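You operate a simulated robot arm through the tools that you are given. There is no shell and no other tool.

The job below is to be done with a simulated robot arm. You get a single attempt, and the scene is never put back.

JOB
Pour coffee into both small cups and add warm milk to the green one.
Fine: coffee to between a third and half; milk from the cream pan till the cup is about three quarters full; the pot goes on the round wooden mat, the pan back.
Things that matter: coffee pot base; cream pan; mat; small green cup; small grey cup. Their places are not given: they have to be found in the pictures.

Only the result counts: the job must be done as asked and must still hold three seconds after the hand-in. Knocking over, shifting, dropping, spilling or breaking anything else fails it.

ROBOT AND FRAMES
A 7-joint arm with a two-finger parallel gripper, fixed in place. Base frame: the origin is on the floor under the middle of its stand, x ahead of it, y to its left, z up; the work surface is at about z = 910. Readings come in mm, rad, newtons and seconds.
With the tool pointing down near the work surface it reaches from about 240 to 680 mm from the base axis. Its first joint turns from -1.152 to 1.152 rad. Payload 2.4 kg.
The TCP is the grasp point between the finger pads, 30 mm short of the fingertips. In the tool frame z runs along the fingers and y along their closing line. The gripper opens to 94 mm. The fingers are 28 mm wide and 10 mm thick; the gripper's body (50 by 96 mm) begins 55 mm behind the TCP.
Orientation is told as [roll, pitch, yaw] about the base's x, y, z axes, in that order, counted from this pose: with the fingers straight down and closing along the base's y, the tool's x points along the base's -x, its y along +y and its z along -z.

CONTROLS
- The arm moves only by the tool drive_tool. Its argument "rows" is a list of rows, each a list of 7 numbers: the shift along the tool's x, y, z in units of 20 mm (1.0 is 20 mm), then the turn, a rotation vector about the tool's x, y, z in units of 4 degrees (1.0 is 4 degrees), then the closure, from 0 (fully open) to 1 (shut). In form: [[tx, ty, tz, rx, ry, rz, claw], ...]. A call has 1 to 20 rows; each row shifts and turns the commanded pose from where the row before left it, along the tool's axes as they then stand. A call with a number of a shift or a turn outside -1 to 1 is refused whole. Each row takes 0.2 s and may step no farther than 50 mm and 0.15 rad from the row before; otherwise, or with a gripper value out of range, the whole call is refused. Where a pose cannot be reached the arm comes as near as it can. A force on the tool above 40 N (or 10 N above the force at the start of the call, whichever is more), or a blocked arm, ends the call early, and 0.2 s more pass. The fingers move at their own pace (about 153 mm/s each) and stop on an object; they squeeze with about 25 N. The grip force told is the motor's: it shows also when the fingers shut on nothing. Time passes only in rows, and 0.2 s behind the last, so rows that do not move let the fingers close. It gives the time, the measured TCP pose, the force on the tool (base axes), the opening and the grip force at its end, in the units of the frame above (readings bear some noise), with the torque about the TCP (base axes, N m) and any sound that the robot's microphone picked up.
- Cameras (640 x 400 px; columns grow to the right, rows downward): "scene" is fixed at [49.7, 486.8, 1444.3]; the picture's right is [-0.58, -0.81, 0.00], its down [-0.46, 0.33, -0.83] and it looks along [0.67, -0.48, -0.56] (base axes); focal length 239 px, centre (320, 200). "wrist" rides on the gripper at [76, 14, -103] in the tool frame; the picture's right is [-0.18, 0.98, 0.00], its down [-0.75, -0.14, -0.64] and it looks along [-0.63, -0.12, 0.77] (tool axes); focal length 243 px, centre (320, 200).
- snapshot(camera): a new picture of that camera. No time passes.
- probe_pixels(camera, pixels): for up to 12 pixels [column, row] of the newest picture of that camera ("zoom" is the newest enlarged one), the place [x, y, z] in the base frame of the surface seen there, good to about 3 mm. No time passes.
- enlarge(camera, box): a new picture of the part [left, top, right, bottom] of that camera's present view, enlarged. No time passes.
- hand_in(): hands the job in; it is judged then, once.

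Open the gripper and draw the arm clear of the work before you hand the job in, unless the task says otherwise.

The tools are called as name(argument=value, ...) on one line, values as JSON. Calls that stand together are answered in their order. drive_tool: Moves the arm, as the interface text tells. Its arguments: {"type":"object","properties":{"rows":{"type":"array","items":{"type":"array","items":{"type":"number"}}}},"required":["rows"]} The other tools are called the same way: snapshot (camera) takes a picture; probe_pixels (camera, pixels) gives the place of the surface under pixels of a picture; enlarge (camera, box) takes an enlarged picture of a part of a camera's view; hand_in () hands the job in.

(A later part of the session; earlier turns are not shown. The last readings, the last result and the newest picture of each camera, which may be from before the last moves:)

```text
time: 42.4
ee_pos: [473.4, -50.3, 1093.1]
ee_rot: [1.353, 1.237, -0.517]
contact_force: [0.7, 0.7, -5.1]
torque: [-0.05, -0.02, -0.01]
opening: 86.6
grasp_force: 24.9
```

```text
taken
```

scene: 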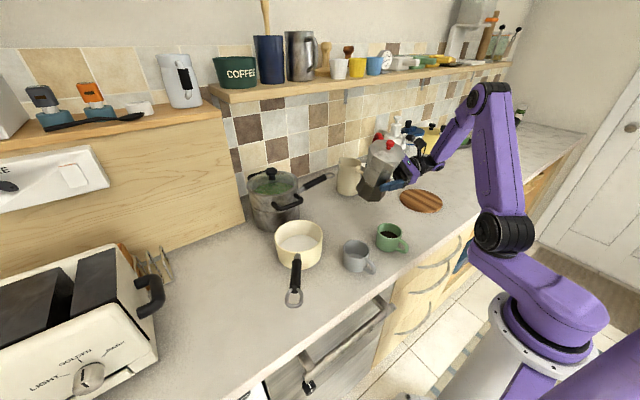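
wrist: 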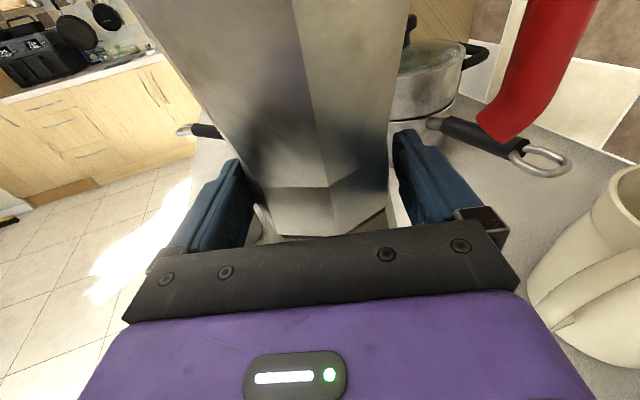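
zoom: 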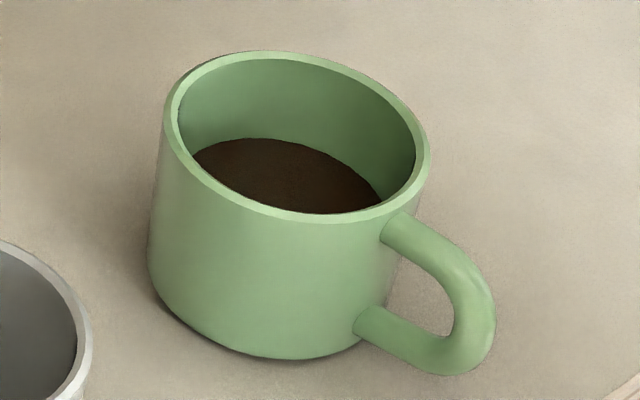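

The green cup is at ≈938 (about 0.41 of its depth): good. Keeping the pot at ~19° tilt and the same height, I carry it over to the grey cup by the offset between the cups.

drive_tool(rows=[[0.043, -0.07, 0.25, 0, 0, 0, 1], [0.086, -0.143, 0.507, 0, 0, 0, 1], [0.086, -0.143, 0.507, 0, 0, 0, 1], [0.086, -0.143, 0.507, 0, 0, 0, 1], [0.086, -0.143, 0.507, 0, 0, 0, 1], [0.086, -0.143, 0.507, 0, 0, 0, 1], [0.086, -0.143, 0.507, 0, 0, 0, 1], [0.086, -0.143, 0.507, 0, 0, 0, 1], [0.086, -0.143, 0.507, 0, 0, 0, 1], [0.086, -0.143, 0.507, 0, 0, 0, 1], [0.086, -0.143, 0.507, 0, 0, 0, 1], [0.086, -0.143, 0.507, 0, 0, 0, 1], [0.043, -0.073, 0.257, 0, 0, 0, 1], [0, 0, 0, 0, 0, 0, 1]])

snapshot(camera="scene")

enlarge(camera="scene", box=[310, 140, 430, 280])

```text
time: 45.4
ee_pos: [472.2, 77.8, 1093.0]
ee_rot: [1.351, 1.236, -0.515]
contact_force: [-0.3, -0.5, -6.6]
torque: [-0.06, 0.06, -0.02]
opening: 86.6
grasp_force: 24.9
```

```text
taken
```

scene: 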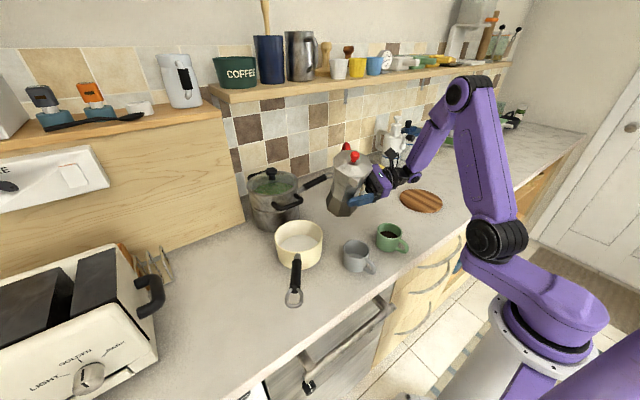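

```text
2.86 times, centred on (370, 210) of scene
```

zoom: 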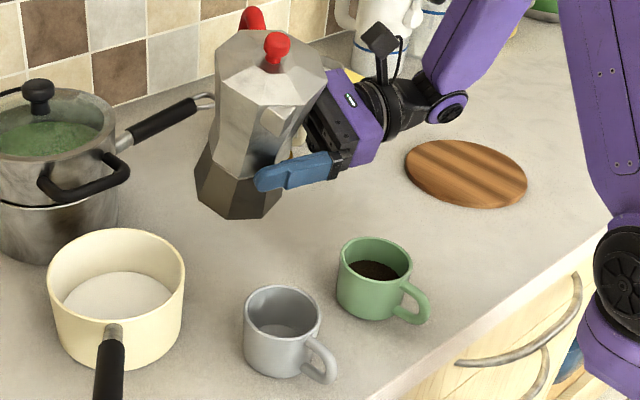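

Pot is now over the grey cup's pouring position (TCP (472,78,1093)). I tilt to about 31–33° and check the stream and level.

drive_tool(rows=[[0, 0, 0, 0, 0, -1, 1], [0, 0, 0, 0, 0, -1, 1], [0, 0, 0, 0, 0, -1, 1], [0, 0, 0, 0, 0, -0.3, 1]])

enlarge(camera="scene", box=[336, 230, 380, 276])

probe_pixels(camera="zoom", pixels=[[300, 180], [330, 195], [290, 165], [320, 180], [280, 190], [310, 160], [250, 180], [300, 155]])

snapshot(camera="scene")

```text
time: 46.4
ee_pos: [472.4, 78.4, 1093.4]
ee_rot: [1.439, 1.008, -0.422]
contact_force: [0.3, 0.0, -5.5]
torque: [-0.08, 0.02, 0.01]
opening: 86.9
grasp_force: 25.2
```

```text
8.70 times, centred on (358, 253) of scene
```

zoom: 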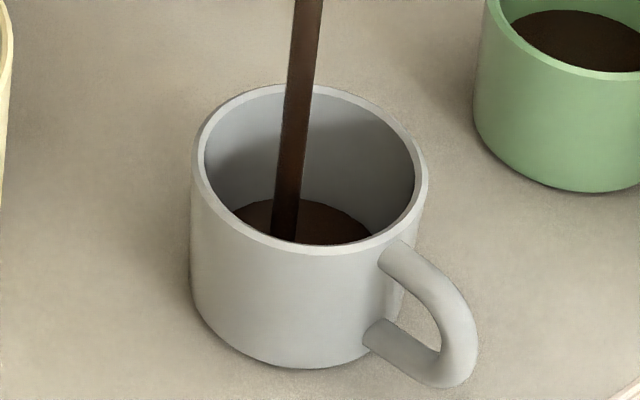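

```text
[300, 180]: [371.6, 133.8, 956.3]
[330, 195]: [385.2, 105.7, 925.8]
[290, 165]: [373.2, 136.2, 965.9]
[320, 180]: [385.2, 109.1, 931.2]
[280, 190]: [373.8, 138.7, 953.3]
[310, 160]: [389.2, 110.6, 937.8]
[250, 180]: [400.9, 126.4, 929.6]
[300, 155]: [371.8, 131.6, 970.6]
```

```text
taken
```

scene: 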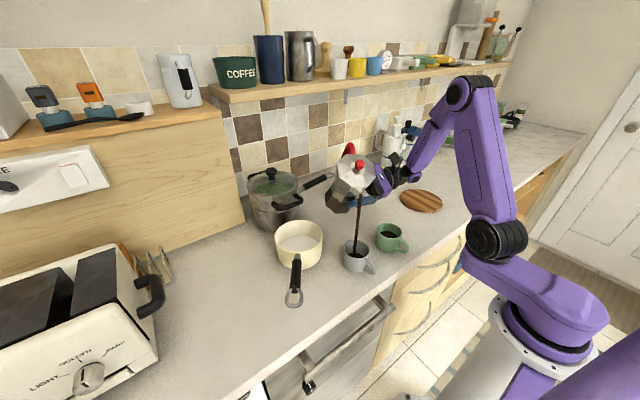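

The stream lands at the centre of the grey cup, level just starting. I hold this tilt for a short moment and check again.

drive_tool(rows=[[0, 0, 0, 0, 0, 0, 1], [0, 0, 0, 0, 0, -0.2, 1]])

enlarge(camera="scene", box=[336, 230, 380, 276])

probe_pixels(camera="zoom", pixels=[[310, 220], [330, 225], [310, 210], [345, 230], [340, 220], [260, 215], [320, 235], [330, 215]])

```text
time: 47.0
ee_pos: [471.9, 77.9, 1093.5]
ee_rot: [1.441, 0.996, -0.419]
contact_force: [0.5, 0.7, -4.6]
torque: [-0.08, 0.02, 0.02]
opening: 86.5
grasp_force: 25.0
```

```text
8.70 times, centred on (358, 253) of scene
```

zoom: 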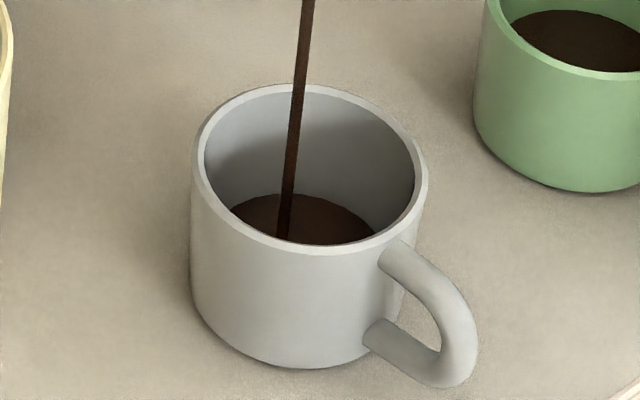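

```text
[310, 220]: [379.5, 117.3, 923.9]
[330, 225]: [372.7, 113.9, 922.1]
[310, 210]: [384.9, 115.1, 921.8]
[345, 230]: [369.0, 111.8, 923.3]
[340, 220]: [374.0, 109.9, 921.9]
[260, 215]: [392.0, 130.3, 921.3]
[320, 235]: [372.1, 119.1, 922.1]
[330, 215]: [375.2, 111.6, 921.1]
```

Level ≈922 and the stream is thinning at ~33°. I tilt about 3° further slowly and check.

drive_tool(rows=[[0, 0, 0, 0, 0, -0.4, 1], [0, 0, 0, 0, 0, -0.35, 1], [0, 0, 0, 0, 0, 0, 1]])

enlarge(camera="scene", box=[336, 230, 380, 276])

probe_pixels(camera="zoom", pixels=[[310, 220], [330, 225], [310, 210], [345, 230], [340, 220], [260, 215], [320, 235], [330, 215]])

```text
time: 47.8
ee_pos: [473.2, 77.7, 1092.1]
ee_rot: [1.451, 0.943, -0.407]
contact_force: [0.1, 0.5, -5.7]
torque: [-0.07, 0.02, -0.01]
opening: 86.5
grasp_force: 25.3
```

```text
8.70 times, centred on (358, 253) of scene
```

zoom: 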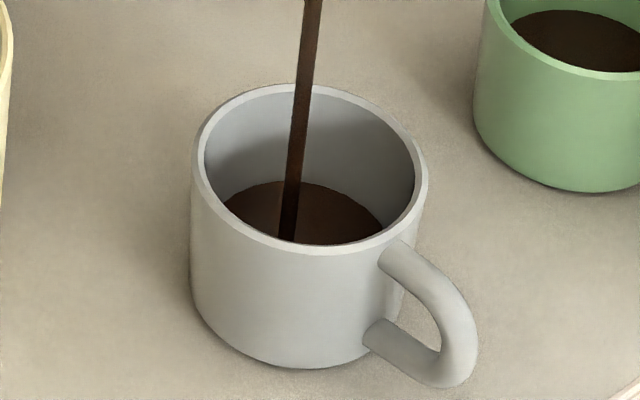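

```text
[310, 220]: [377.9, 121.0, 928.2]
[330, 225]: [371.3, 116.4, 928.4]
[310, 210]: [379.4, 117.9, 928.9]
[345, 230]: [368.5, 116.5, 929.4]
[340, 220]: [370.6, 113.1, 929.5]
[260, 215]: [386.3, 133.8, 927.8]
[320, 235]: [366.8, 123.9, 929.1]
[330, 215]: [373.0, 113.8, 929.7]
```

Level ≈929 and still running moderately. I tilt about 2° further and check again.

drive_tool(rows=[[0, 0, 0, 0, 0, -0.3, 1], [0, 0, 0, 0, 0, -0.15, 1]])

enlarge(camera="scene", box=[336, 230, 380, 276])

probe_pixels(camera="zoom", pixels=[[310, 220], [330, 225], [310, 210], [345, 230], [340, 220], [260, 215], [320, 235], [330, 215]])

```text
time: 48.4
ee_pos: [472.1, 78.1, 1092.6]
ee_rot: [1.456, 0.912, -0.404]
contact_force: [-0.5, 0.3, -5.0]
torque: [-0.06, 0.04, 0.02]
opening: 86.6
grasp_force: 24.5
```

```text
8.70 times, centred on (358, 253) of scene
```

zoom: 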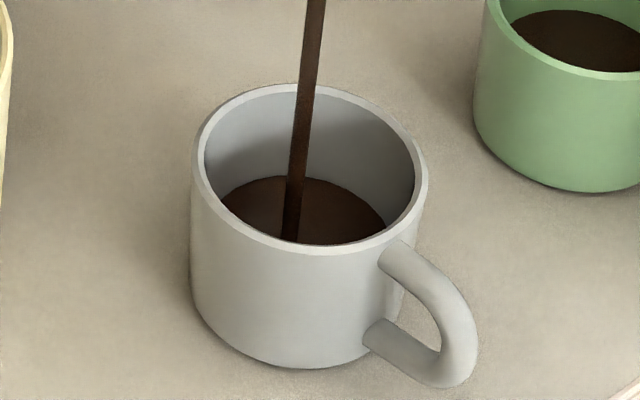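

```text
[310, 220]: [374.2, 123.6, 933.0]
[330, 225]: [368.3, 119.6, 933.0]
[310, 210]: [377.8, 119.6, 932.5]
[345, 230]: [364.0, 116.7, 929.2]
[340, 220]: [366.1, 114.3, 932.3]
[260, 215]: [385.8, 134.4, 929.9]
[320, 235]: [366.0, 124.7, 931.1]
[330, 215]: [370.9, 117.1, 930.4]
```

Level ≈931.5, rising about 2.5–3 mm per 0.6 s. I keep this tilt for two more rows.

drive_tool(rows=[[0, 0, 0, 0, 0, -0.15, 1], [0, 0, 0, 0, 0, 0, 1]])

enlarge(camera="scene", box=[336, 230, 380, 276])

probe_pixels(camera="zoom", pixels=[[310, 220], [330, 225], [310, 210], [345, 230], [340, 220], [260, 215], [320, 235], [330, 215], [260, 200], [330, 205]])

```text
time: 49.0
ee_pos: [472.9, 78.0, 1093.8]
ee_rot: [1.455, 0.901, -0.4]
contact_force: [0.6, -0.5, -5.8]
torque: [-0.09, 0.03, -0.02]
opening: 86.4
grasp_force: 25.2
```

```text
8.70 times, centred on (358, 253) of scene
```

zoom: 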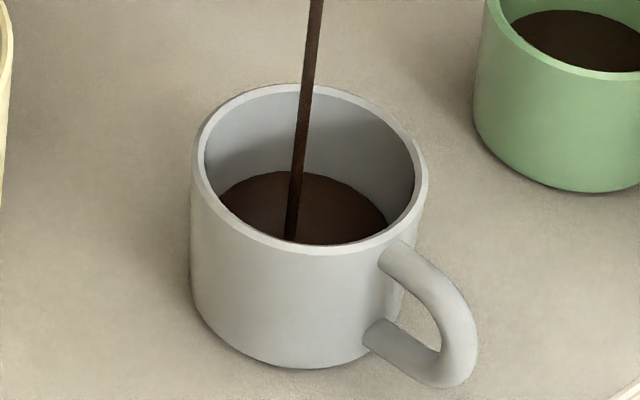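

```text
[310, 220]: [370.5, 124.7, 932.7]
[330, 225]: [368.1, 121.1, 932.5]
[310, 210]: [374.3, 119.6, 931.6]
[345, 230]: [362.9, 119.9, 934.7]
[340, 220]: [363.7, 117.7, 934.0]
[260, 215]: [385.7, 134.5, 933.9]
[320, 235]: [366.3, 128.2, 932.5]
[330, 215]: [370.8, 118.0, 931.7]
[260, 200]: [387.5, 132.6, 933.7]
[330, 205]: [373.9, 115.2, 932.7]
```

Level ≈933. I tilt another degree or so and hold briefly.

drive_tool(rows=[[0, 0, 0, 0, 0, -0.3, 1], [0, 0, 0, 0, 0, -0.1, 1]])

enlarge(camera="scene", box=[336, 230, 380, 276])

probe_pixels(camera="zoom", pixels=[[310, 220], [330, 225], [310, 210], [345, 230], [340, 220], [260, 215], [320, 235], [330, 215], [260, 200], [330, 205]])

```text
time: 49.6
ee_pos: [471.5, 77.5, 1093.1]
ee_rot: [1.461, 0.877, -0.395]
contact_force: [0.6, 0.1, -5.0]
torque: [-0.05, 0.02, 0.01]
opening: 86.6
grasp_force: 24.8
```

```text
8.70 times, centred on (358, 253) of scene
```

zoom: 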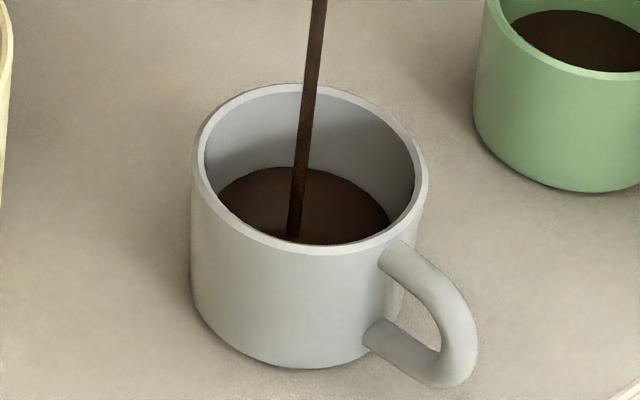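

```text
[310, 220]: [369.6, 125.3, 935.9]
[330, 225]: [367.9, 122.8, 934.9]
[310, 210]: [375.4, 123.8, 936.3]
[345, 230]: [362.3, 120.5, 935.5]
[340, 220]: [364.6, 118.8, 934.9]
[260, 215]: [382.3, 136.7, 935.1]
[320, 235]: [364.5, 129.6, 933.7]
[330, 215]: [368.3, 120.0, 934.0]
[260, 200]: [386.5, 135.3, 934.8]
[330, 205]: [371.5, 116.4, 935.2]
```

Level ≈935. One more short hold, then I will tilt back.

drive_tool(rows=[[0, 0, 0, 0, 0, -0.2, 1], [0, 0, 0, 0, 0, 0, 1]])

enlarge(camera="scene", box=[336, 230, 380, 276])

probe_pixels(camera="zoom", pixels=[[310, 220], [330, 225], [310, 210], [345, 230], [340, 220], [260, 215], [320, 235], [330, 215], [260, 200], [330, 205]])

```text
time: 50.2
ee_pos: [471.9, 77.8, 1094.2]
ee_rot: [1.463, 0.858, -0.392]
contact_force: [-0.2, 0.6, -5.4]
torque: [-0.09, 0.04, 0.01]
opening: 86.4
grasp_force: 25.2
```

```text
8.70 times, centred on (358, 253) of scene
```

zoom: 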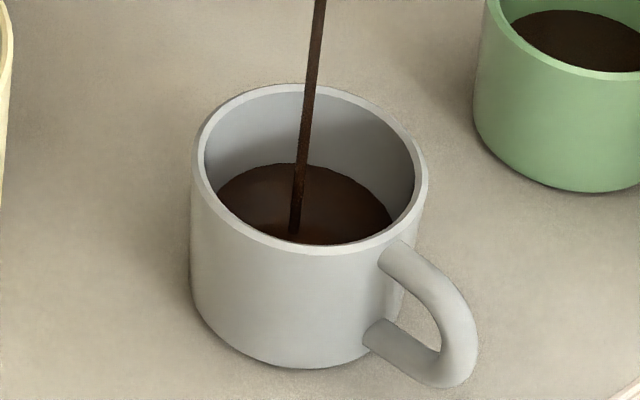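

```text
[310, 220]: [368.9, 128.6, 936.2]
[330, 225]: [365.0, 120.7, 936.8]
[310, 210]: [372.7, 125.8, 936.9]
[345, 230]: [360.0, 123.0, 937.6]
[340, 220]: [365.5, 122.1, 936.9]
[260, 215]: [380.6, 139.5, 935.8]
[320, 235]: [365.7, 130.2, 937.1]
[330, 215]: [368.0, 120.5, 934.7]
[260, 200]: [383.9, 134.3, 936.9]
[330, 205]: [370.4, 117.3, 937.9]
```

Level ≈936.7 with a thin stream. I hold one more row and then tilt the pot back upright.

drive_tool(rows=[[0, 0, 0, 0, 0, 0, 1], [0, 0, 0, 0, 0, 1, 1], [0, 0, 0, 0, 0, 1, 1], [0, 0, 0, 0, 0, 1, 1], [0, 0, 0, 0, 0, 1, 1]])

enlarge(camera="scene", box=[336, 230, 380, 276])

probe_pixels(camera="zoom", pixels=[[310, 220], [330, 225], [310, 210], [345, 230], [340, 220], [260, 215], [320, 235], [330, 215], [260, 200], [330, 205], [310, 84], [425, 180]])

snapshot(camera="scene")

```text
time: 51.4
ee_pos: [472.5, 78.7, 1094.1]
ee_rot: [1.401, 1.139, -0.465]
contact_force: [-0.2, 0.8, -5.0]
torque: [-0.04, 0.04, -0.01]
opening: 86.3
grasp_force: 25.2
```

```text
8.70 times, centred on (358, 253) of scene
```

zoom: 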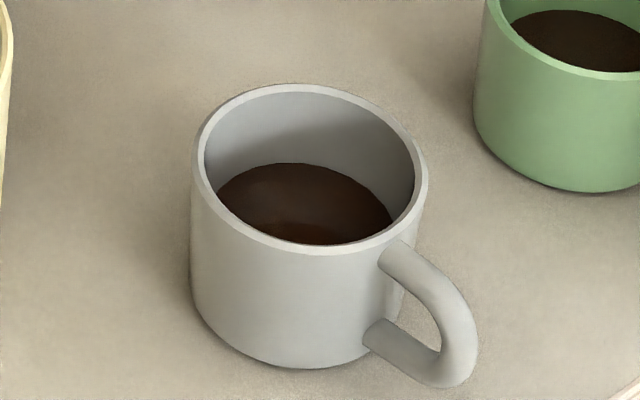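

```text
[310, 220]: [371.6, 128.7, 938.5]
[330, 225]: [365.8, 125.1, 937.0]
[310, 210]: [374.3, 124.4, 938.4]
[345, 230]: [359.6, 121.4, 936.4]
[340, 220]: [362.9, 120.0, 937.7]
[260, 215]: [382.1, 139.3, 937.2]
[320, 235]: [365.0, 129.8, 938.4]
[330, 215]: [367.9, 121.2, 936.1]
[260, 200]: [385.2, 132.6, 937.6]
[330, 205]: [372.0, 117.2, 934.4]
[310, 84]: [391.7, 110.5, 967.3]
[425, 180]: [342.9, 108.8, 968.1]
```

```text
taken
```

scene: 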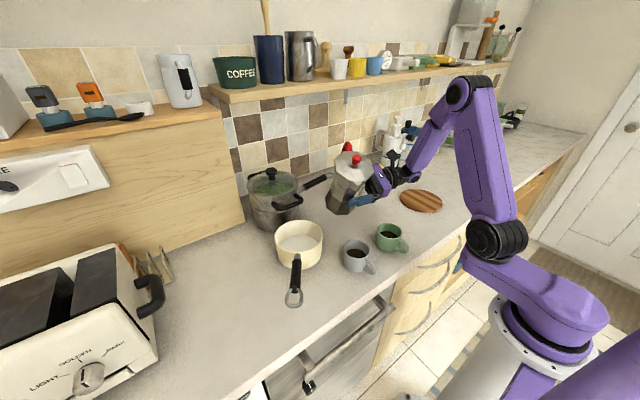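

Grey level is ≈937.3 (about 0.39), flow stopped, nothing spilled. I bring the pot upright and turn it back about the vertical, then will carry it to the mat.

drive_tool(rows=[[0, 0, 0, 0, 0, 1, 1], [0, 0, 0, 0, 0, 1, 1], [0, 0, 0, 0, 0, 1, 1], [0, 0, 0, 0, 0, 1, 1], [0, 0, 0, 0, 0, 1, 1], [0, 0, 0, 0, 0, 1, 1], [0, 0, 0, 0, 0, 0.15, 1], [0, 0, 0, 0, 0, 0, 1]])

drive_tool(rows=[[0, 0, 0, -0.5, 0, 0.034, 1], [0, 0, 0, -0.998, 0, 0.0687, 1], [0, 0, 0, -0.998, 0, 0.0687, 1], [0, 0, 0, -0.998, 0, 0.0687, 1], [0, 0, 0, -0.998, 0, 0.0687, 1], [0, 0, 0, -0.998, 0, 0.0687, 1], [0, 0, 0, -0.998, 0, 0.0687, 1], [0, 0, 0, -0.998, 0, 0.0687, 1], [0, 0, 0, -0.998, 0, 0.0687, 1], [0, 0, 0, -0.998, 0, 0.0687, 1], [0, 0, 0, -0.998, 0, 0.0687, 1], [0, 0, 0, -0.998, 0, 0.0687, 1], [0, 0, 0, -0.998, 0, 0.0687, 1], [0, 0, 0, -0.998, 0, 0.0687, 1]])

snapshot(camera="scene")

probe_pixels(camera="scene", pixels=[[421, 201], [401, 199], [442, 205], [415, 190], [424, 213], [388, 140], [390, 155], [413, 140], [432, 140], [412, 155], [428, 153], [408, 208]])

```text
time: 53.2
ee_pos: [472.1, 77.4, 1092.5]
ee_rot: [-0.021, 1.499, -1.901]
contact_force: [0.2, -0.6, -5.7]
torque: [-0.07, 0.04, -0.01]
opening: 86.6
grasp_force: 25.0
```

```text
time: 56.2
ee_pos: [472.4, 78.5, 1092.7]
ee_rot: [0.033, 1.499, -2.791]
contact_force: [-0.7, 0.1, -5.4]
torque: [-0.04, 0.08, 0.02]
opening: 86.8
grasp_force: 25.1
```

```text
taken
```

scene: 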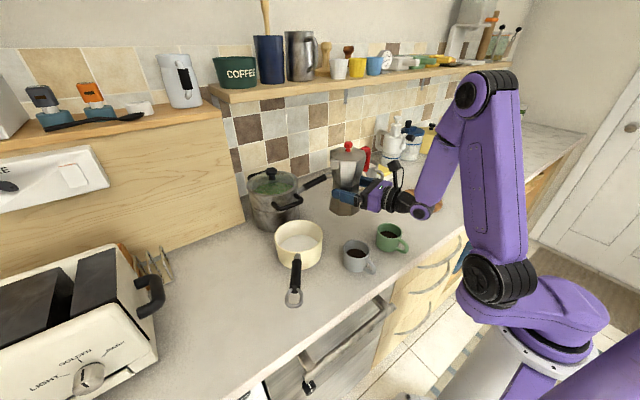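

```text
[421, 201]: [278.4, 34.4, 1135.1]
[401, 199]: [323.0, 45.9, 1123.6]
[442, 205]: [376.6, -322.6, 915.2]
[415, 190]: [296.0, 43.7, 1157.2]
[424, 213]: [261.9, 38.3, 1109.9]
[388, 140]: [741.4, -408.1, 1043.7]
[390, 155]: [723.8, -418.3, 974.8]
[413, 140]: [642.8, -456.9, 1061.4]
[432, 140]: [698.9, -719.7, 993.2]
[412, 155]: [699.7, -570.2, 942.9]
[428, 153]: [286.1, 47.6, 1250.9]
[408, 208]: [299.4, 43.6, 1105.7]
```

Pot upright and turned back (tool heading 18°). I carry it right toward the mat at the same height.

drive_tool(rows=[[-0.013, 0.43, -0.185, 0, 0, 0, 1], [-0.0255, 0.855, -0.37, 0, 0, 0, 1], [-0.0255, 0.855, -0.37, 0, 0, 0, 1], [-0.0255, 0.855, -0.37, 0, 0, 0, 1], [-0.0255, 0.855, -0.37, 0, 0, 0, 1], [-0.0255, 0.855, -0.37, 0, 0, 0, 1], [-0.0255, 0.855, -0.37, 0, 0, 0, 1], [-0.0255, 0.855, -0.37, 0, 0, 0, 1], [-0.0255, 0.855, -0.37, 0, 0, 0, 1], [-0.0255, 0.855, -0.37, 0, 0, 0, 1], [-0.0255, 0.855, -0.37, 0, 0, 0, 1], [-0.0255, 0.855, -0.37, 0, 0, 0, 1], [-0.0255, 0.855, -0.37, 0, 0, 0, 1], [-0.0255, 0.855, -0.37, 0, 0, 0, 1], [-0.0255, 0.855, -0.37, 0, 0, 0, 1], [-0.0255, 0.855, -0.37, 0, 0, 0, 1], [-0.0255, 0.855, -0.37, 0, 0, 0, 1], [-0.0255, 0.855, -0.37, 0, 0, 0, 1], [-0.0255, 0.855, -0.37, 0, 0, 0, 1], [-0.013, 0.43, -0.185, 0, 0, 0, 1]])

snapshot(camera="scene")

snapshot(camera="wrist")

enlarge(camera="scene", box=[360, 110, 490, 250])

```text
time: 60.4
ee_pos: [441.1, -275.5, 1094.0]
ee_rot: [0.023, 1.503, -2.798]
contact_force: [-0.6, 0.0, -5.0]
torque: [-0.02, 0.07, -0.01]
opening: 86.4
grasp_force: 25.0
```

```text
taken
```

scene: 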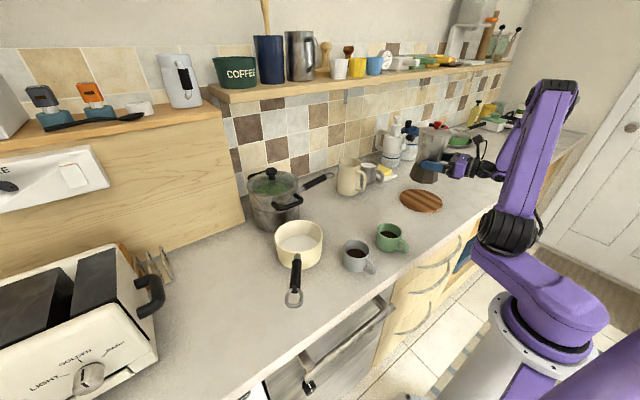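

```text
taken
```

wrist: 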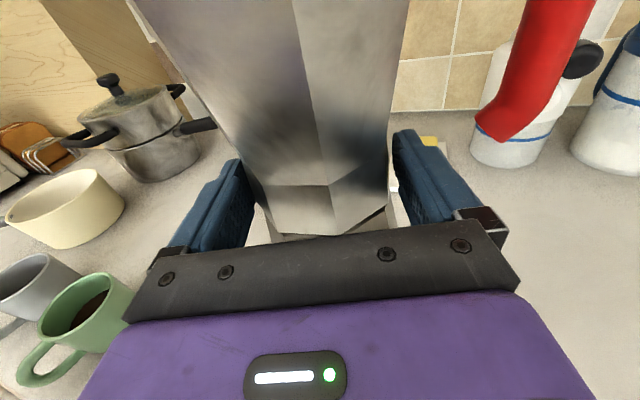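

```text
2.86 times, centred on (425, 180) of scene
```

zoom: 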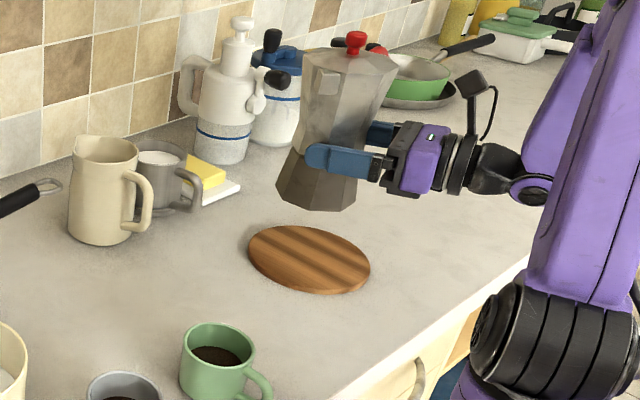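

The mat is fully visible at zoom (309,258). I probe its outline and the pot's knob and base for alignment.

probe_pixels(camera="zoom", pixels=[[309, 258], [252, 252], [366, 272], [296, 229], [324, 288], [270, 234], [350, 248], [345, 288], [268, 274], [330, 235]])

probe_pixels(camera="zoom", pixels=[[355, 42], [318, 208], [280, 185], [285, 200], [357, 190], [330, 85], [300, 60], [398, 62], [345, 68], [350, 205]])

```text
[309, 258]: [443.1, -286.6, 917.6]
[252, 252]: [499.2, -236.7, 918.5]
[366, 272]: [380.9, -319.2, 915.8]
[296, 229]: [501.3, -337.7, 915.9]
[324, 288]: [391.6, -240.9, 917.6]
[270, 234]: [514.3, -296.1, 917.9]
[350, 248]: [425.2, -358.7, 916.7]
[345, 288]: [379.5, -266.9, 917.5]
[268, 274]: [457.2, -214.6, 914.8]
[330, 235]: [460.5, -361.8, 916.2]
```

```text
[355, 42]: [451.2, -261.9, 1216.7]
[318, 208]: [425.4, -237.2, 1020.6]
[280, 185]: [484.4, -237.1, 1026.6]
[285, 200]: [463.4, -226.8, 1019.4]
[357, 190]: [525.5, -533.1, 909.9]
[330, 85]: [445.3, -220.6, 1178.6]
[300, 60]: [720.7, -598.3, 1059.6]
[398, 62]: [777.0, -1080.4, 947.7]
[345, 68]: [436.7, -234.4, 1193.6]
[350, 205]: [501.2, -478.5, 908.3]
```

The mat centre is ≈(446,-288), radius ≈74, top z≈917; the pot axis is ≈(456,-271). I shift by (-10,-17) and lower most of the way.

drive_tool(rows=[[-0.025, 0.33, -0.36, 0, 0, 0, 1], [-0.025, 0.33, -0.36, 0, 0, 0, 1], [-0.574, 0, 0.04, 0, 0, 0, 1], [-0.574, 0, 0.04, 0, 0, 0, 1], [-0.574, 0, 0.04, 0, 0, 0, 1], [-0.574, 0, 0.04, 0, 0, 0, 1], [-0.574, 0, 0.04, 0, 0, 0, 1], [-0.574, 0, 0.04, 0, 0, 0, 1], [-0.574, 0, 0.04, 0, 0, 0, 1], [0, 0, 0, 0, 0, 0, 1]])

snapshot(camera="scene")

enlarge(camera="scene", box=[380, 130, 480, 230])

```text
time: 62.6
ee_pos: [430.9, -292.5, 1013.2]
ee_rot: [0.038, 1.499, -2.784]
contact_force: [-0.4, -0.9, -5.1]
torque: [-0.03, 0.11, 0.01]
opening: 86.4
grasp_force: 25.0
```

```text
taken
```

scene: 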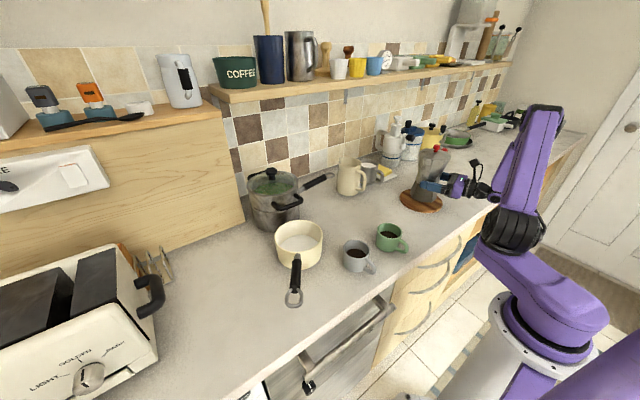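

```text
4.00 times, centred on (430, 180) of scene
```

zoom: 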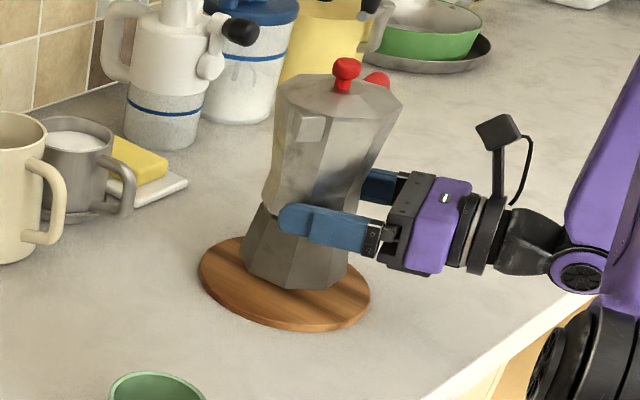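

The pot hangs centred about 21 mm above the mat. I lower it slowly by 18 mm and watch the force.

drive_tool(rows=[[-0.3, 0, 0.02, 0, 0, 0, 1], [-0.3, 0, 0.02, 0, 0, 0, 1], [-0.2, 0, 0.014, 0, 0, 0, 1], [-0.1, 0, 0.007, 0, 0, 0, 1], [0, 0, 0, 0, 0, 0, 1]])

drive_tool(rows=[[-0.1, 0, 0.007, 0, 0, 0, 1], [0, 0, 0, 0, 0, 0, 1]])

enlarge(camera="scene", box=[380, 130, 480, 230])

```text
time: 63.8
ee_pos: [430.6, -292.9, 995.6]
ee_rot: [0.03, 1.501, -2.791]
contact_force: [-0.5, -0.3, -5.2]
torque: [-0.03, 0.08, 0.04]
opening: 86.3
grasp_force: 24.6
```

```text
time: 64.4
ee_pos: [431.0, -292.8, 993.2]
ee_rot: [0.035, 1.501, -2.79]
contact_force: [0.0, 0.6, -5.6]
torque: [-0.02, 0.07, -0.01]
opening: 86.4
grasp_force: 25.9
```

```text
4.00 times, centred on (430, 180) of scene
```

zoom: 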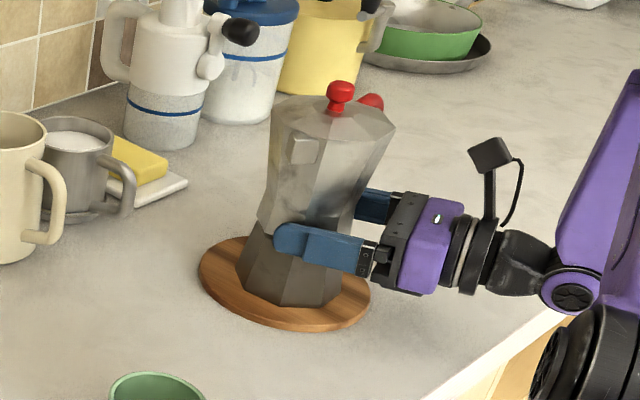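

Still fully carried (-5.6 N) at TCP z=993; the base is nearly on the mat. I lower in 1 mm steps until the load transfers.

drive_tool(rows=[[-0.07, 0, 0.005, 0, 0, 0, 1], [0, 0, 0, 0, 0, 0, 1]])

drive_tool(rows=[[-0.06, 0, 0.004, 0, 0, 0, 1], [0, 0, 0, 0, 0, 0, 1]])

```text
time: 65.0
ee_pos: [431.2, -292.7, 992.2]
ee_rot: [0.031, 1.501, -2.792]
contact_force: [-0.3, 0.5, 0.7]
torque: [0.3, 0.14, 0.05]
opening: 86.4
grasp_force: 24.6
```

```text
time: 65.6
ee_pos: [431.8, -292.0, 991.5]
ee_rot: [0.046, 1.506, -2.775]
contact_force: [-1.1, 2.6, 14.4]
torque: [0.7, 0.12, 0.04]
opening: 86.2
grasp_force: 24.8
```

The pot rests on the mat (14 N pressing). I relax the push slightly, then open the gripper fully.

drive_tool(rows=[[0.05, 0, -0.003, 0, 0, 0, 1], [0, 0, 0, 0, 0, 0, 1]])

drive_tool(rows=[[0, 0, 0, 0, 0, 0, 0.04], [0, 0, 0, 0, 0, 0, 0], [0, 0, 0, 0, 0, 0, 0], [0, 0, 0, 0, 0, 0, 0]])

snapshot(camera="wrist")

enlarge(camera="scene", box=[380, 130, 480, 230])

```text
time: 66.2
ee_pos: [432.0, -292.0, 991.7]
ee_rot: [0.048, 1.5, -2.775]
contact_force: [2.4, -0.7, 10.2]
torque: [0.56, -0.4, -0.05]
opening: 86.3
grasp_force: 24.8
```

```text
time: 67.2
ee_pos: [431.7, -292.3, 992.3]
ee_rot: [0.032, 1.501, -2.792]
contact_force: [-0.1, -0.3, 0.2]
torque: [-0.02, 0.01, 0.02]
opening: 94.0
grasp_force: 0.2
```

```text
taken
```

wrist: 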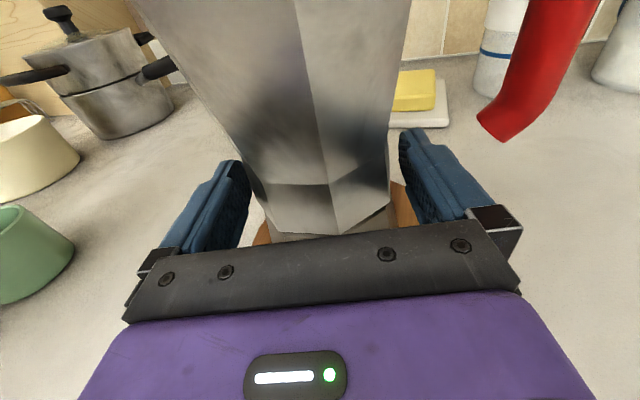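

```text
4.00 times, centred on (430, 180) of scene
```

zoom: 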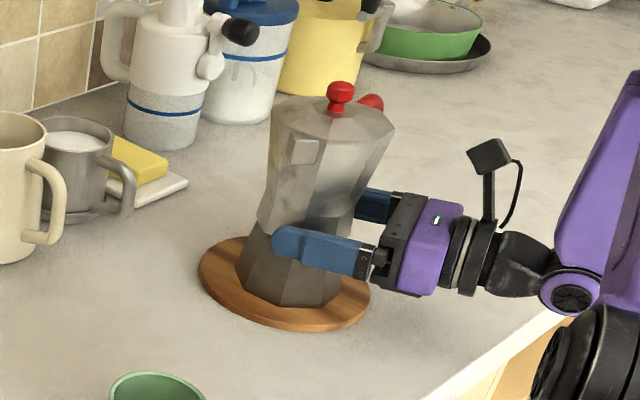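

The pot stands on the mat and the fingers are open with zero force. I retreat straight back along the tool axis.

drive_tool(rows=[[0, 0, -0.3, 0, 0, 0, 0], [0, 0, -0.5, 0, 0, 0, 0], [0, 0, -0.7, 0, 0, 0, 0], [0, 0, -0.8, 0, 0, 0, 0], [0, 0, -0.8, 0, 0, 0, 0], [0, 0, -0.8, 0, 0, 0, 0], [0, 0, -0.8, 0, 0, 0, 0], [0, 0, -0.8, 0, 0, 0, 0]])

snapshot(camera="wrist")

snapshot(camera="scene")

```text
time: 69.0
ee_pos: [325.7, -326.5, 999.8]
ee_rot: [0.035, 1.5, -2.79]
contact_force: [-0.1, 0.7, -0.2]
torque: [0.0, 0.03, 0.01]
opening: 93.9
grasp_force: 0.0
```

```text
taken
```

wrist: 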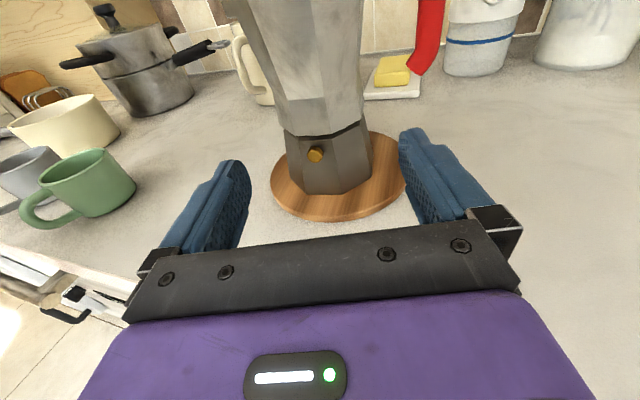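

```text
taken
```

scene: 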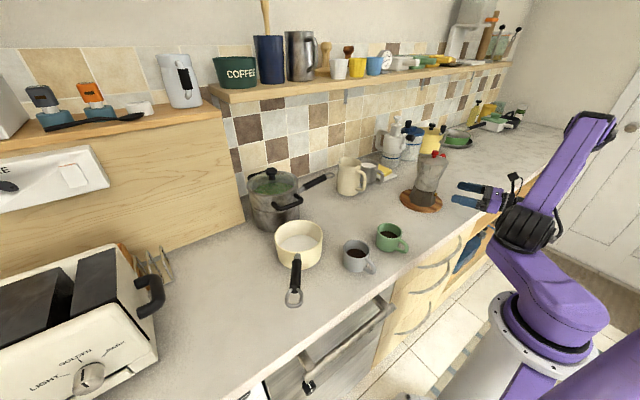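

The pot stands well centred on the mat. Next is the cream pan: I first raise the arm clear and bring the tool back to pointing straight down.

drive_tool(rows=[[0.9, 0, -0.2, 0, 0, 0, 0], [1, 0, -0.07, 0, 0, 0, 0], [1, 0, -0.07, 0, 0, 0, 0], [1, 0, -0.07, 0, 0, 0, 0], [1, 0, -0.07, 0, 0, 0, 0], [1, 0, -0.07, 0, 0, 0, 0], [1, 0, -0.07, 0, 0, 0, 0], [1, 0, -0.07, 0, 0, 0, 0], [1, 0, -0.07, 0, 0, 0, 0], [1, 0, -0.07, 0, 0, 0, 0], [0, 0, 0, 0, -1, 0, 0], [0, 0, 0, 0, -1, 0, 0], [0, 0, 0, 0, -1, 0, 0], [0, 0, 0, 0, -1, 0, 0], [0, 0, 0, 0, -1, 0, 0], [0, 0, 0, 0, -1, 0, 0], [0, 0, 0, 0, -1, 0, 0], [0, 0, 0, 0, -1, 0, 0], [0, 0, 0, 0, -1, 0, 0], [0, 0, 0, 0, -1, 0, 0]])

drive_tool(rows=[[0, 0, 0, 0, -1, 0, 0], [0, 0, 0, 0, -1, 0, 0], [0, 0, 0, 0, -1, 0, 0], [0, 0, 0, 0, -1, 0, 0], [0, 0, 0, 0, -1, 0, 0], [0, 0, 0, 0, -1, 0, 0], [0, 0, 0, 0, -1, 0, 0], [0, 0, 0, 0, -1, 0, 0], [0, 0, 0, 0, -1, 0, 0], [0, 0, 0, 0, -1, 0, 0], [0, 0, 0, 0, -1, 0, 0], [0, 0, 0, 0, -0.5, 0, 0]])

```text
time: 73.2
ee_pos: [324.6, -327.4, 1198.5]
ee_rot: [0.003, 0.801, -2.819]
contact_force: [-0.2, 0.0, 0.1]
torque: [0.01, -0.04, 0.04]
opening: 94.0
grasp_force: 0.1
```

```text
time: 75.8
ee_pos: [323.9, -329.3, 1198.6]
ee_rot: [0.003, -0.002, -2.821]
contact_force: [0.0, -0.6, -1.1]
torque: [0.0, 0.01, -0.01]
opening: 94.1
grasp_force: 0.0
```

Tool points down at (324,-329,1198). I unwind the flip about the tool axis.

drive_tool(rows=[[0, 0, 0, 0, 0, -1, 0], [0, 0, 0, 0, 0, -1, 0], [0, 0, 0, 0, 0, -1, 0], [0, 0, 0, 0, 0, -1, 0], [0, 0, 0, 0, 0, -1, 0], [0, 0, 0, 0, 0, -1, 0], [0, 0, 0, 0, 0, -1, 0], [0, 0, 0, 0, 0, -1, 0], [0, 0, 0, 0, 0, -1, 0], [0, 0, 0, 0, 0, -1, 0], [0, 0, 0, 0, 0, -1, 0], [0, 0, 0, 0, 0, -1, 0], [0, 0, 0, 0, 0, -1, 0], [0, 0, 0, 0, 0, -1, 0], [0, 0, 0, 0, 0, -1, 0], [0, 0, 0, 0, 0, -1, 0], [0, 0, 0, 0, 0, -1, 0], [0, 0, 0, 0, 0, -1, 0], [0, 0, 0, 0, 0, -1, 0], [0, 0, 0, 0, 0, -1, 0]])

drive_tool(rows=[[0, 0, 0, 0, 0, -1, 0], [0, 0, 0, 0, 0, -1, 0], [0, 0, 0, 0, 0, -1, 0], [0, 0, 0, 0, 0, -1, 0], [0, 0, 0, 0, 0, -1, 0], [0, 0, 0, 0, 0, -1, 0], [0, 0, 0, 0, 0, -1, 0], [0, 0, 0, 0, 0, -1, 0], [0, 0, 0, 0, 0, -1, 0], [0, 0, 0, 0, 0, -1, 0], [0, 0, 0, 0, 0, -1, 0], [0, 0, 0, 0, 0, -1, 0], [0, 0, 0, 0, 0, -1, 0], [0, 0, 0, 0, 0, -1, 0], [0, 0, 0, 0, 0, -1, 0], [0, 0, 0, 0, 0, -1, 0], [0, 0, 0, 0, 0, -1, 0], [0, 0, 0, 0, 0, -1, 0], [0, 0, 0, 0, 0, -1, 0], [0, 0, 0, 0, 0, -1, 0]])

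```text
time: 80.0
ee_pos: [324.2, -329.4, 1198.1]
ee_rot: [0.0, -0.002, -1.425]
contact_force: [0.4, 0.0, -0.1]
torque: [-0.04, 0.0, 0.01]
opening: 94.1
grasp_force: 0.1
```

```text
time: 84.2
ee_pos: [325.4, -328.2, 1198.4]
ee_rot: [-0.002, 0.001, -0.027]
contact_force: [-0.4, 0.4, 0.0]
torque: [0.01, -0.02, -0.03]
opening: 94.1
grasp_force: 0.0
```

Orientation is back to neutral. I move left across at height toward the pan side.

drive_tool(rows=[[-0.12, 1, 0, 0, 0, 0, 0], [-0.12, 1, 0, 0, 0, 0, 0], [-0.12, 1, 0, 0, 0, 0, 0], [-0.12, 1, 0, 0, 0, 0, 0], [-0.12, 1, 0, 0, 0, 0, 0], [-0.12, 1, 0, 0, 0, 0, 0], [-0.12, 1, 0, 0, 0, 0, 0], [-0.12, 1, 0, 0, 0, 0, 0], [-0.12, 1, 0, 0, 0, 0, 0], [-0.12, 1, 0, 0, 0, 0, 0], [-0.12, 1, 0, 0, 0, 0, 0], [-0.12, 1, 0, 0, 0, 0, 0], [-0.12, 1, 0, 0, 0, 0, 0], [-0.12, 1, 0, 0, 0, 0, 0], [-0.12, 1, 0, 0, 0, 0, 0], [-0.12, 1, 0, 0, 0, 0, 0], [-0.12, 1, 0, 0, 0, 0, 0], [-0.12, 1, 0, 0, 0, 0, 0], [-0.12, 1, 0, 0, 0, 0, 0], [-0.12, 1, 0, 0, 0, 0, 0]])

drive_tool(rows=[[0, 0.7, 0, 0, 0, -1, 0], [0, 0.7, 0, 0, 0, -1, 0], [0, 0, 0, 0, 0, -1, 0], [0, 0, 0, 0, 0, -1, 0], [0, 0, 0, 0, 0, -1, 0], [0, 0, 0, 0, 0, -1, 0], [0, 0, 0, 0, 0, -1, 0], [0, 0, 0, 0, 0, -1, 0], [0, 0, 0, 0, 0, -1, 0], [0, 0, 0, 0, 0, -1, 0], [0, 0, 0, 0, 0, -1, 0], [0, 0, 0, 0, 0, -1, 0], [0, 0, 0, 0, 0, -1, 0], [0, 0, 0, 0, 0, -1, 0], [0, 0, 0, 0, 0, -1, 0], [0, 0, 0, 0, 0, -1, 0], [0, 0, 0, 0, 0, -1, 0], [0, 0, 0, 0, 0, -1, 0], [0, 0, 0, 0, 0, -1, 0], [0, 0, 0, 0, 0, -1, 0]])

snapshot(camera="scene")

```text
time: 88.4
ee_pos: [385.3, 70.8, 1196.7]
ee_rot: [-0.002, 0.0, -0.032]
contact_force: [0.5, 0.0, 0.3]
torque: [0.0, 0.01, 0.02]
opening: 94.2
grasp_force: 0.1
```

```text
time: 92.6
ee_pos: [384.3, 98.7, 1197.8]
ee_rot: [-0.002, 0.001, 1.366]
contact_force: [0.7, 0.0, -0.5]
torque: [-0.03, 0.01, -0.01]
opening: 93.9
grasp_force: 0.0
```

```text
taken
```

scene: 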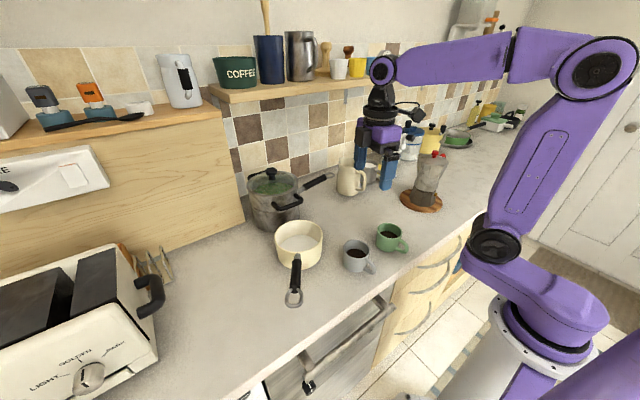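

The wrist turns freely in this direction too (yaw 78°). I test in free air the pour posture for the pan: heading -90°, tilt 55°, then roll about the handle axis.

drive_tool(rows=[[0, 0, 0, 0, 0, -1, 0], [0, 0, 0, 0, 0, -1, 0], [0, 0, 0, 0, 0, -0.93, 0], [0, 0, 0, 0, 1, 0, 0], [0, 0, 0, 0, 1, 0, 0], [0, 0, 0, 0, 1, 0, 0], [0, 0, 0, 0, 1, 0, 0], [0, 0, 0, 0, 1, 0, 0], [0, 0, 0, 0, 1, 0, 0], [0, 0, 0, 0, 1, 0, 0], [0, 0, 0, 0, 1, 0, 0], [0, 0, 0, 0, 1, 0, 0], [0, 0, 0, 0, 1, 0, 0], [0, 0, 0, 0, 1, 0, 0], [0, 0, 0, 0, 1, 0, 0], [0, 0, 0, 0, 1, 0, 0], [0, 0, 0, 0, 0.75, 0, 0]])

drive_tool(rows=[[0, 0, 0, 0.574, 0, 0.819, 0], [0, 0, 0, 0.574, 0, 0.819, 0], [0, 0, 0, 0.574, 0, 0.819, 0], [0, 0, 0, 0.574, 0, 0.819, 0], [0, 0, 0, 0.574, 0, 0.819, 0], [0, 0, 0, 0.574, 0, 0.819, 0], [0, 0, 0, 0.574, 0, 0.819, 0], [0, 0, 0, 0.574, 0, 0.819, 0], [0, 0, 0, 0.574, 0, 0.819, 0], [0, 0, 0, 0.574, 0, 0.819, 0], [0, 0, 0, 0.574, 0, 0.819, 0], [0, 0, 0, 0.574, 0, 0.819, 0], [0, 0, 0, 0.574, 0, 0.819, 0], [0, 0, 0, 0.574, 0, 0.819, 0], [0, 0, 0, 0.574, 0, 0.819, 0]])

snapshot(camera="scene")

```text
time: 96.2
ee_pos: [384.5, 100.1, 1197.8]
ee_rot: [-0.001, 0.964, 1.571]
contact_force: [0.1, 0.8, 0.9]
torque: [-0.01, -0.02, -0.01]
opening: 94.0
grasp_force: 0.0
```

```text
time: 99.4
ee_pos: [384.7, 98.2, 1196.7]
ee_rot: [-1.255, 0.421, 0.68]
contact_force: [0.6, 0.0, -1.1]
torque: [-0.01, -0.04, 0.0]
opening: 94.0
grasp_force: 0.1
```

```text
taken
```

scene: 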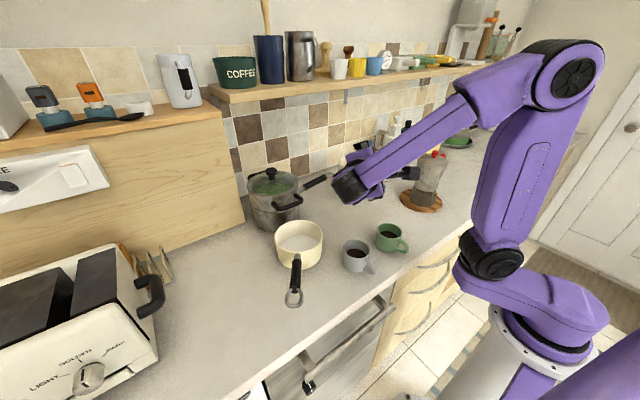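

The posture is fully reachable. I look through the wrist camera to see what view of the green cup it would give while pouring.

snapshot(camera="wrist")

```text
taken
```

wrist: 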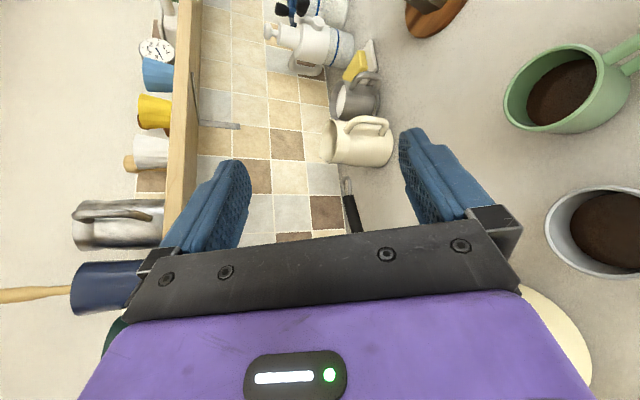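

The wrist camera will see into the cups during pouring. I unroll and turn the heading to -31° to line up with the pan's handle.

drive_tool(rows=[[0, 0, 0, -0.574, 0, -0.819, 0], [0, 0, 0, -0.574, 0, -0.819, 0], [0, 0, 0, -0.574, 0, -0.819, 0], [0, 0, 0, -0.574, 0, -0.819, 0], [0, 0, 0, -0.574, 0, -0.819, 0], [0, 0, 0, -0.574, 0, -0.819, 0], [0, 0, 0, -0.574, 0, -0.819, 0], [0, 0, 0, -0.574, 0, -0.819, 0], [0, 0, 0, -0.574, 0, -0.819, 0], [0, 0, 0, -0.574, 0, -0.819, 0], [0, 0, 0, -0.574, 0, -0.819, 0], [0, 0, 0, -0.574, 0, -0.819, 0], [0, 0, 0, -0.574, 0, -0.819, 0], [0, 0, 0, -0.574, 0, -0.819, 0], [0, 0, 0, -0.574, 0, -0.819, 0]])

drive_tool(rows=[[0, 0, 0, 0.819, 0, -0.574, 0], [0, 0, 0, 0.819, 0, -0.574, 0], [0, 0, 0, 0.819, 0, -0.574, 0], [0, 0, 0, 0.819, 0, -0.574, 0], [0, 0, 0, 0.819, 0, -0.574, 0], [0, 0, 0, 0.819, 0, -0.574, 0], [0, 0, 0, 0.819, 0, -0.574, 0], [0, 0, 0, 0.819, 0, -0.574, 0], [0, 0, 0, 0.819, 0, -0.574, 0], [0, 0, 0, 0.819, 0, -0.574, 0], [0, 0, 0, 0.819, 0, -0.574, 0], [0, 0, 0, 0.819, 0, -0.574, 0], [0, 0, 0, 0.819, 0, -0.574, 0], [0, 0, 0, 0.819, 0, -0.574, 0], [0, 0, 0, 0.614, 0, -0.43, 0]])

snapshot(camera="scene")

```text
time: 102.6
ee_pos: [383.2, 98.8, 1197.1]
ee_rot: [0.002, 0.963, 1.573]
contact_force: [-0.3, 0.1, -0.1]
torque: [0.02, -0.01, 0.03]
opening: 94.1
grasp_force: 0.1
```

```text
time: 105.8
ee_pos: [385.9, 99.3, 1196.9]
ee_rot: [0.003, 0.962, 2.604]
contact_force: [0.3, 0.2, -0.1]
torque: [0.02, -0.01, 0.01]
opening: 93.7
grasp_force: 0.1
```

```text
taken
```

scene: 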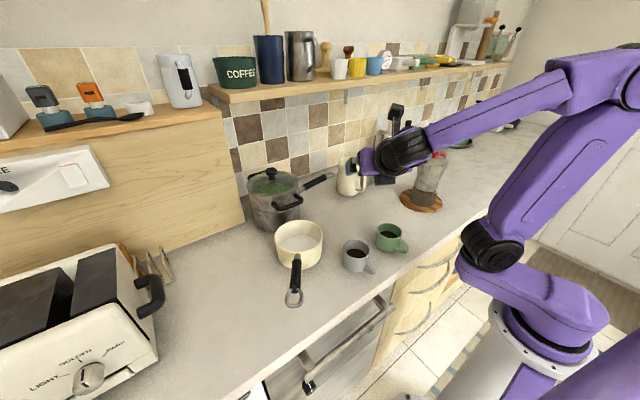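

Heading now -31°. The scene view of the pan is free, so I zoom in on its handle and probe it precisely.

enlarge(camera="scene", box=[262, 215, 342, 312])

```text
4.12 times, centred on (302, 264) of scene
```

zoom: 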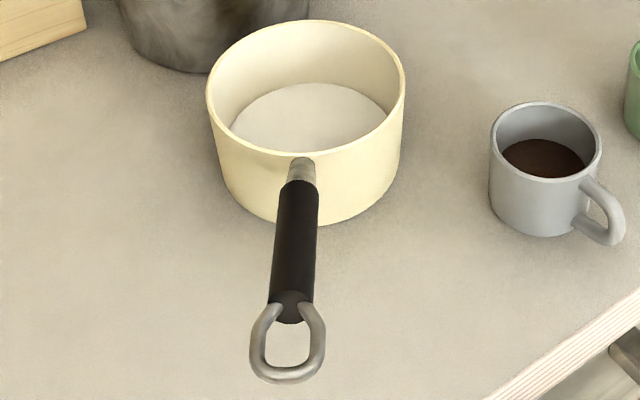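

probe_pixels(camera="zoom", pixels=[[303, 164], [299, 185], [297, 205], [295, 225], [294, 245], [293, 265], [292, 285], [291, 300], [282, 245], [308, 245], [290, 315], [288, 372]])

probe_pixels(camera="zoom", pixels=[[209, 95], [225, 130], [260, 150], [340, 148], [385, 120], [402, 85], [375, 40], [305, 22], [240, 45], [310, 110], [280, 130], [345, 120]])

```text
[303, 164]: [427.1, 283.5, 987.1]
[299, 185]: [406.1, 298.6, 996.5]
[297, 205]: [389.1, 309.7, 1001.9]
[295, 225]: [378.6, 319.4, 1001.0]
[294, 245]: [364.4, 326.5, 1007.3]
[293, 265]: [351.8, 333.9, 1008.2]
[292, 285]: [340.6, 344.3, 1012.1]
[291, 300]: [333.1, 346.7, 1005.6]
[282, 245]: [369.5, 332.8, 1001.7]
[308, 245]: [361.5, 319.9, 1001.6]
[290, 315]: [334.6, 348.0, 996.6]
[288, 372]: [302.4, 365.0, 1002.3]
```

```text
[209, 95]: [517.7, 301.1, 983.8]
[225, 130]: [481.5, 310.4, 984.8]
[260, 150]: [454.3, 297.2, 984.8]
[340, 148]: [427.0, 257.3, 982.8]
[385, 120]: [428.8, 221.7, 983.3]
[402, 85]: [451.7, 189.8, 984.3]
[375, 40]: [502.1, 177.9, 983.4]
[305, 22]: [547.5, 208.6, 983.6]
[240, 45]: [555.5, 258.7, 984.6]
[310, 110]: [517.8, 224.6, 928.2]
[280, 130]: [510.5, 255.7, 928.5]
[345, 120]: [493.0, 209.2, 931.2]
```

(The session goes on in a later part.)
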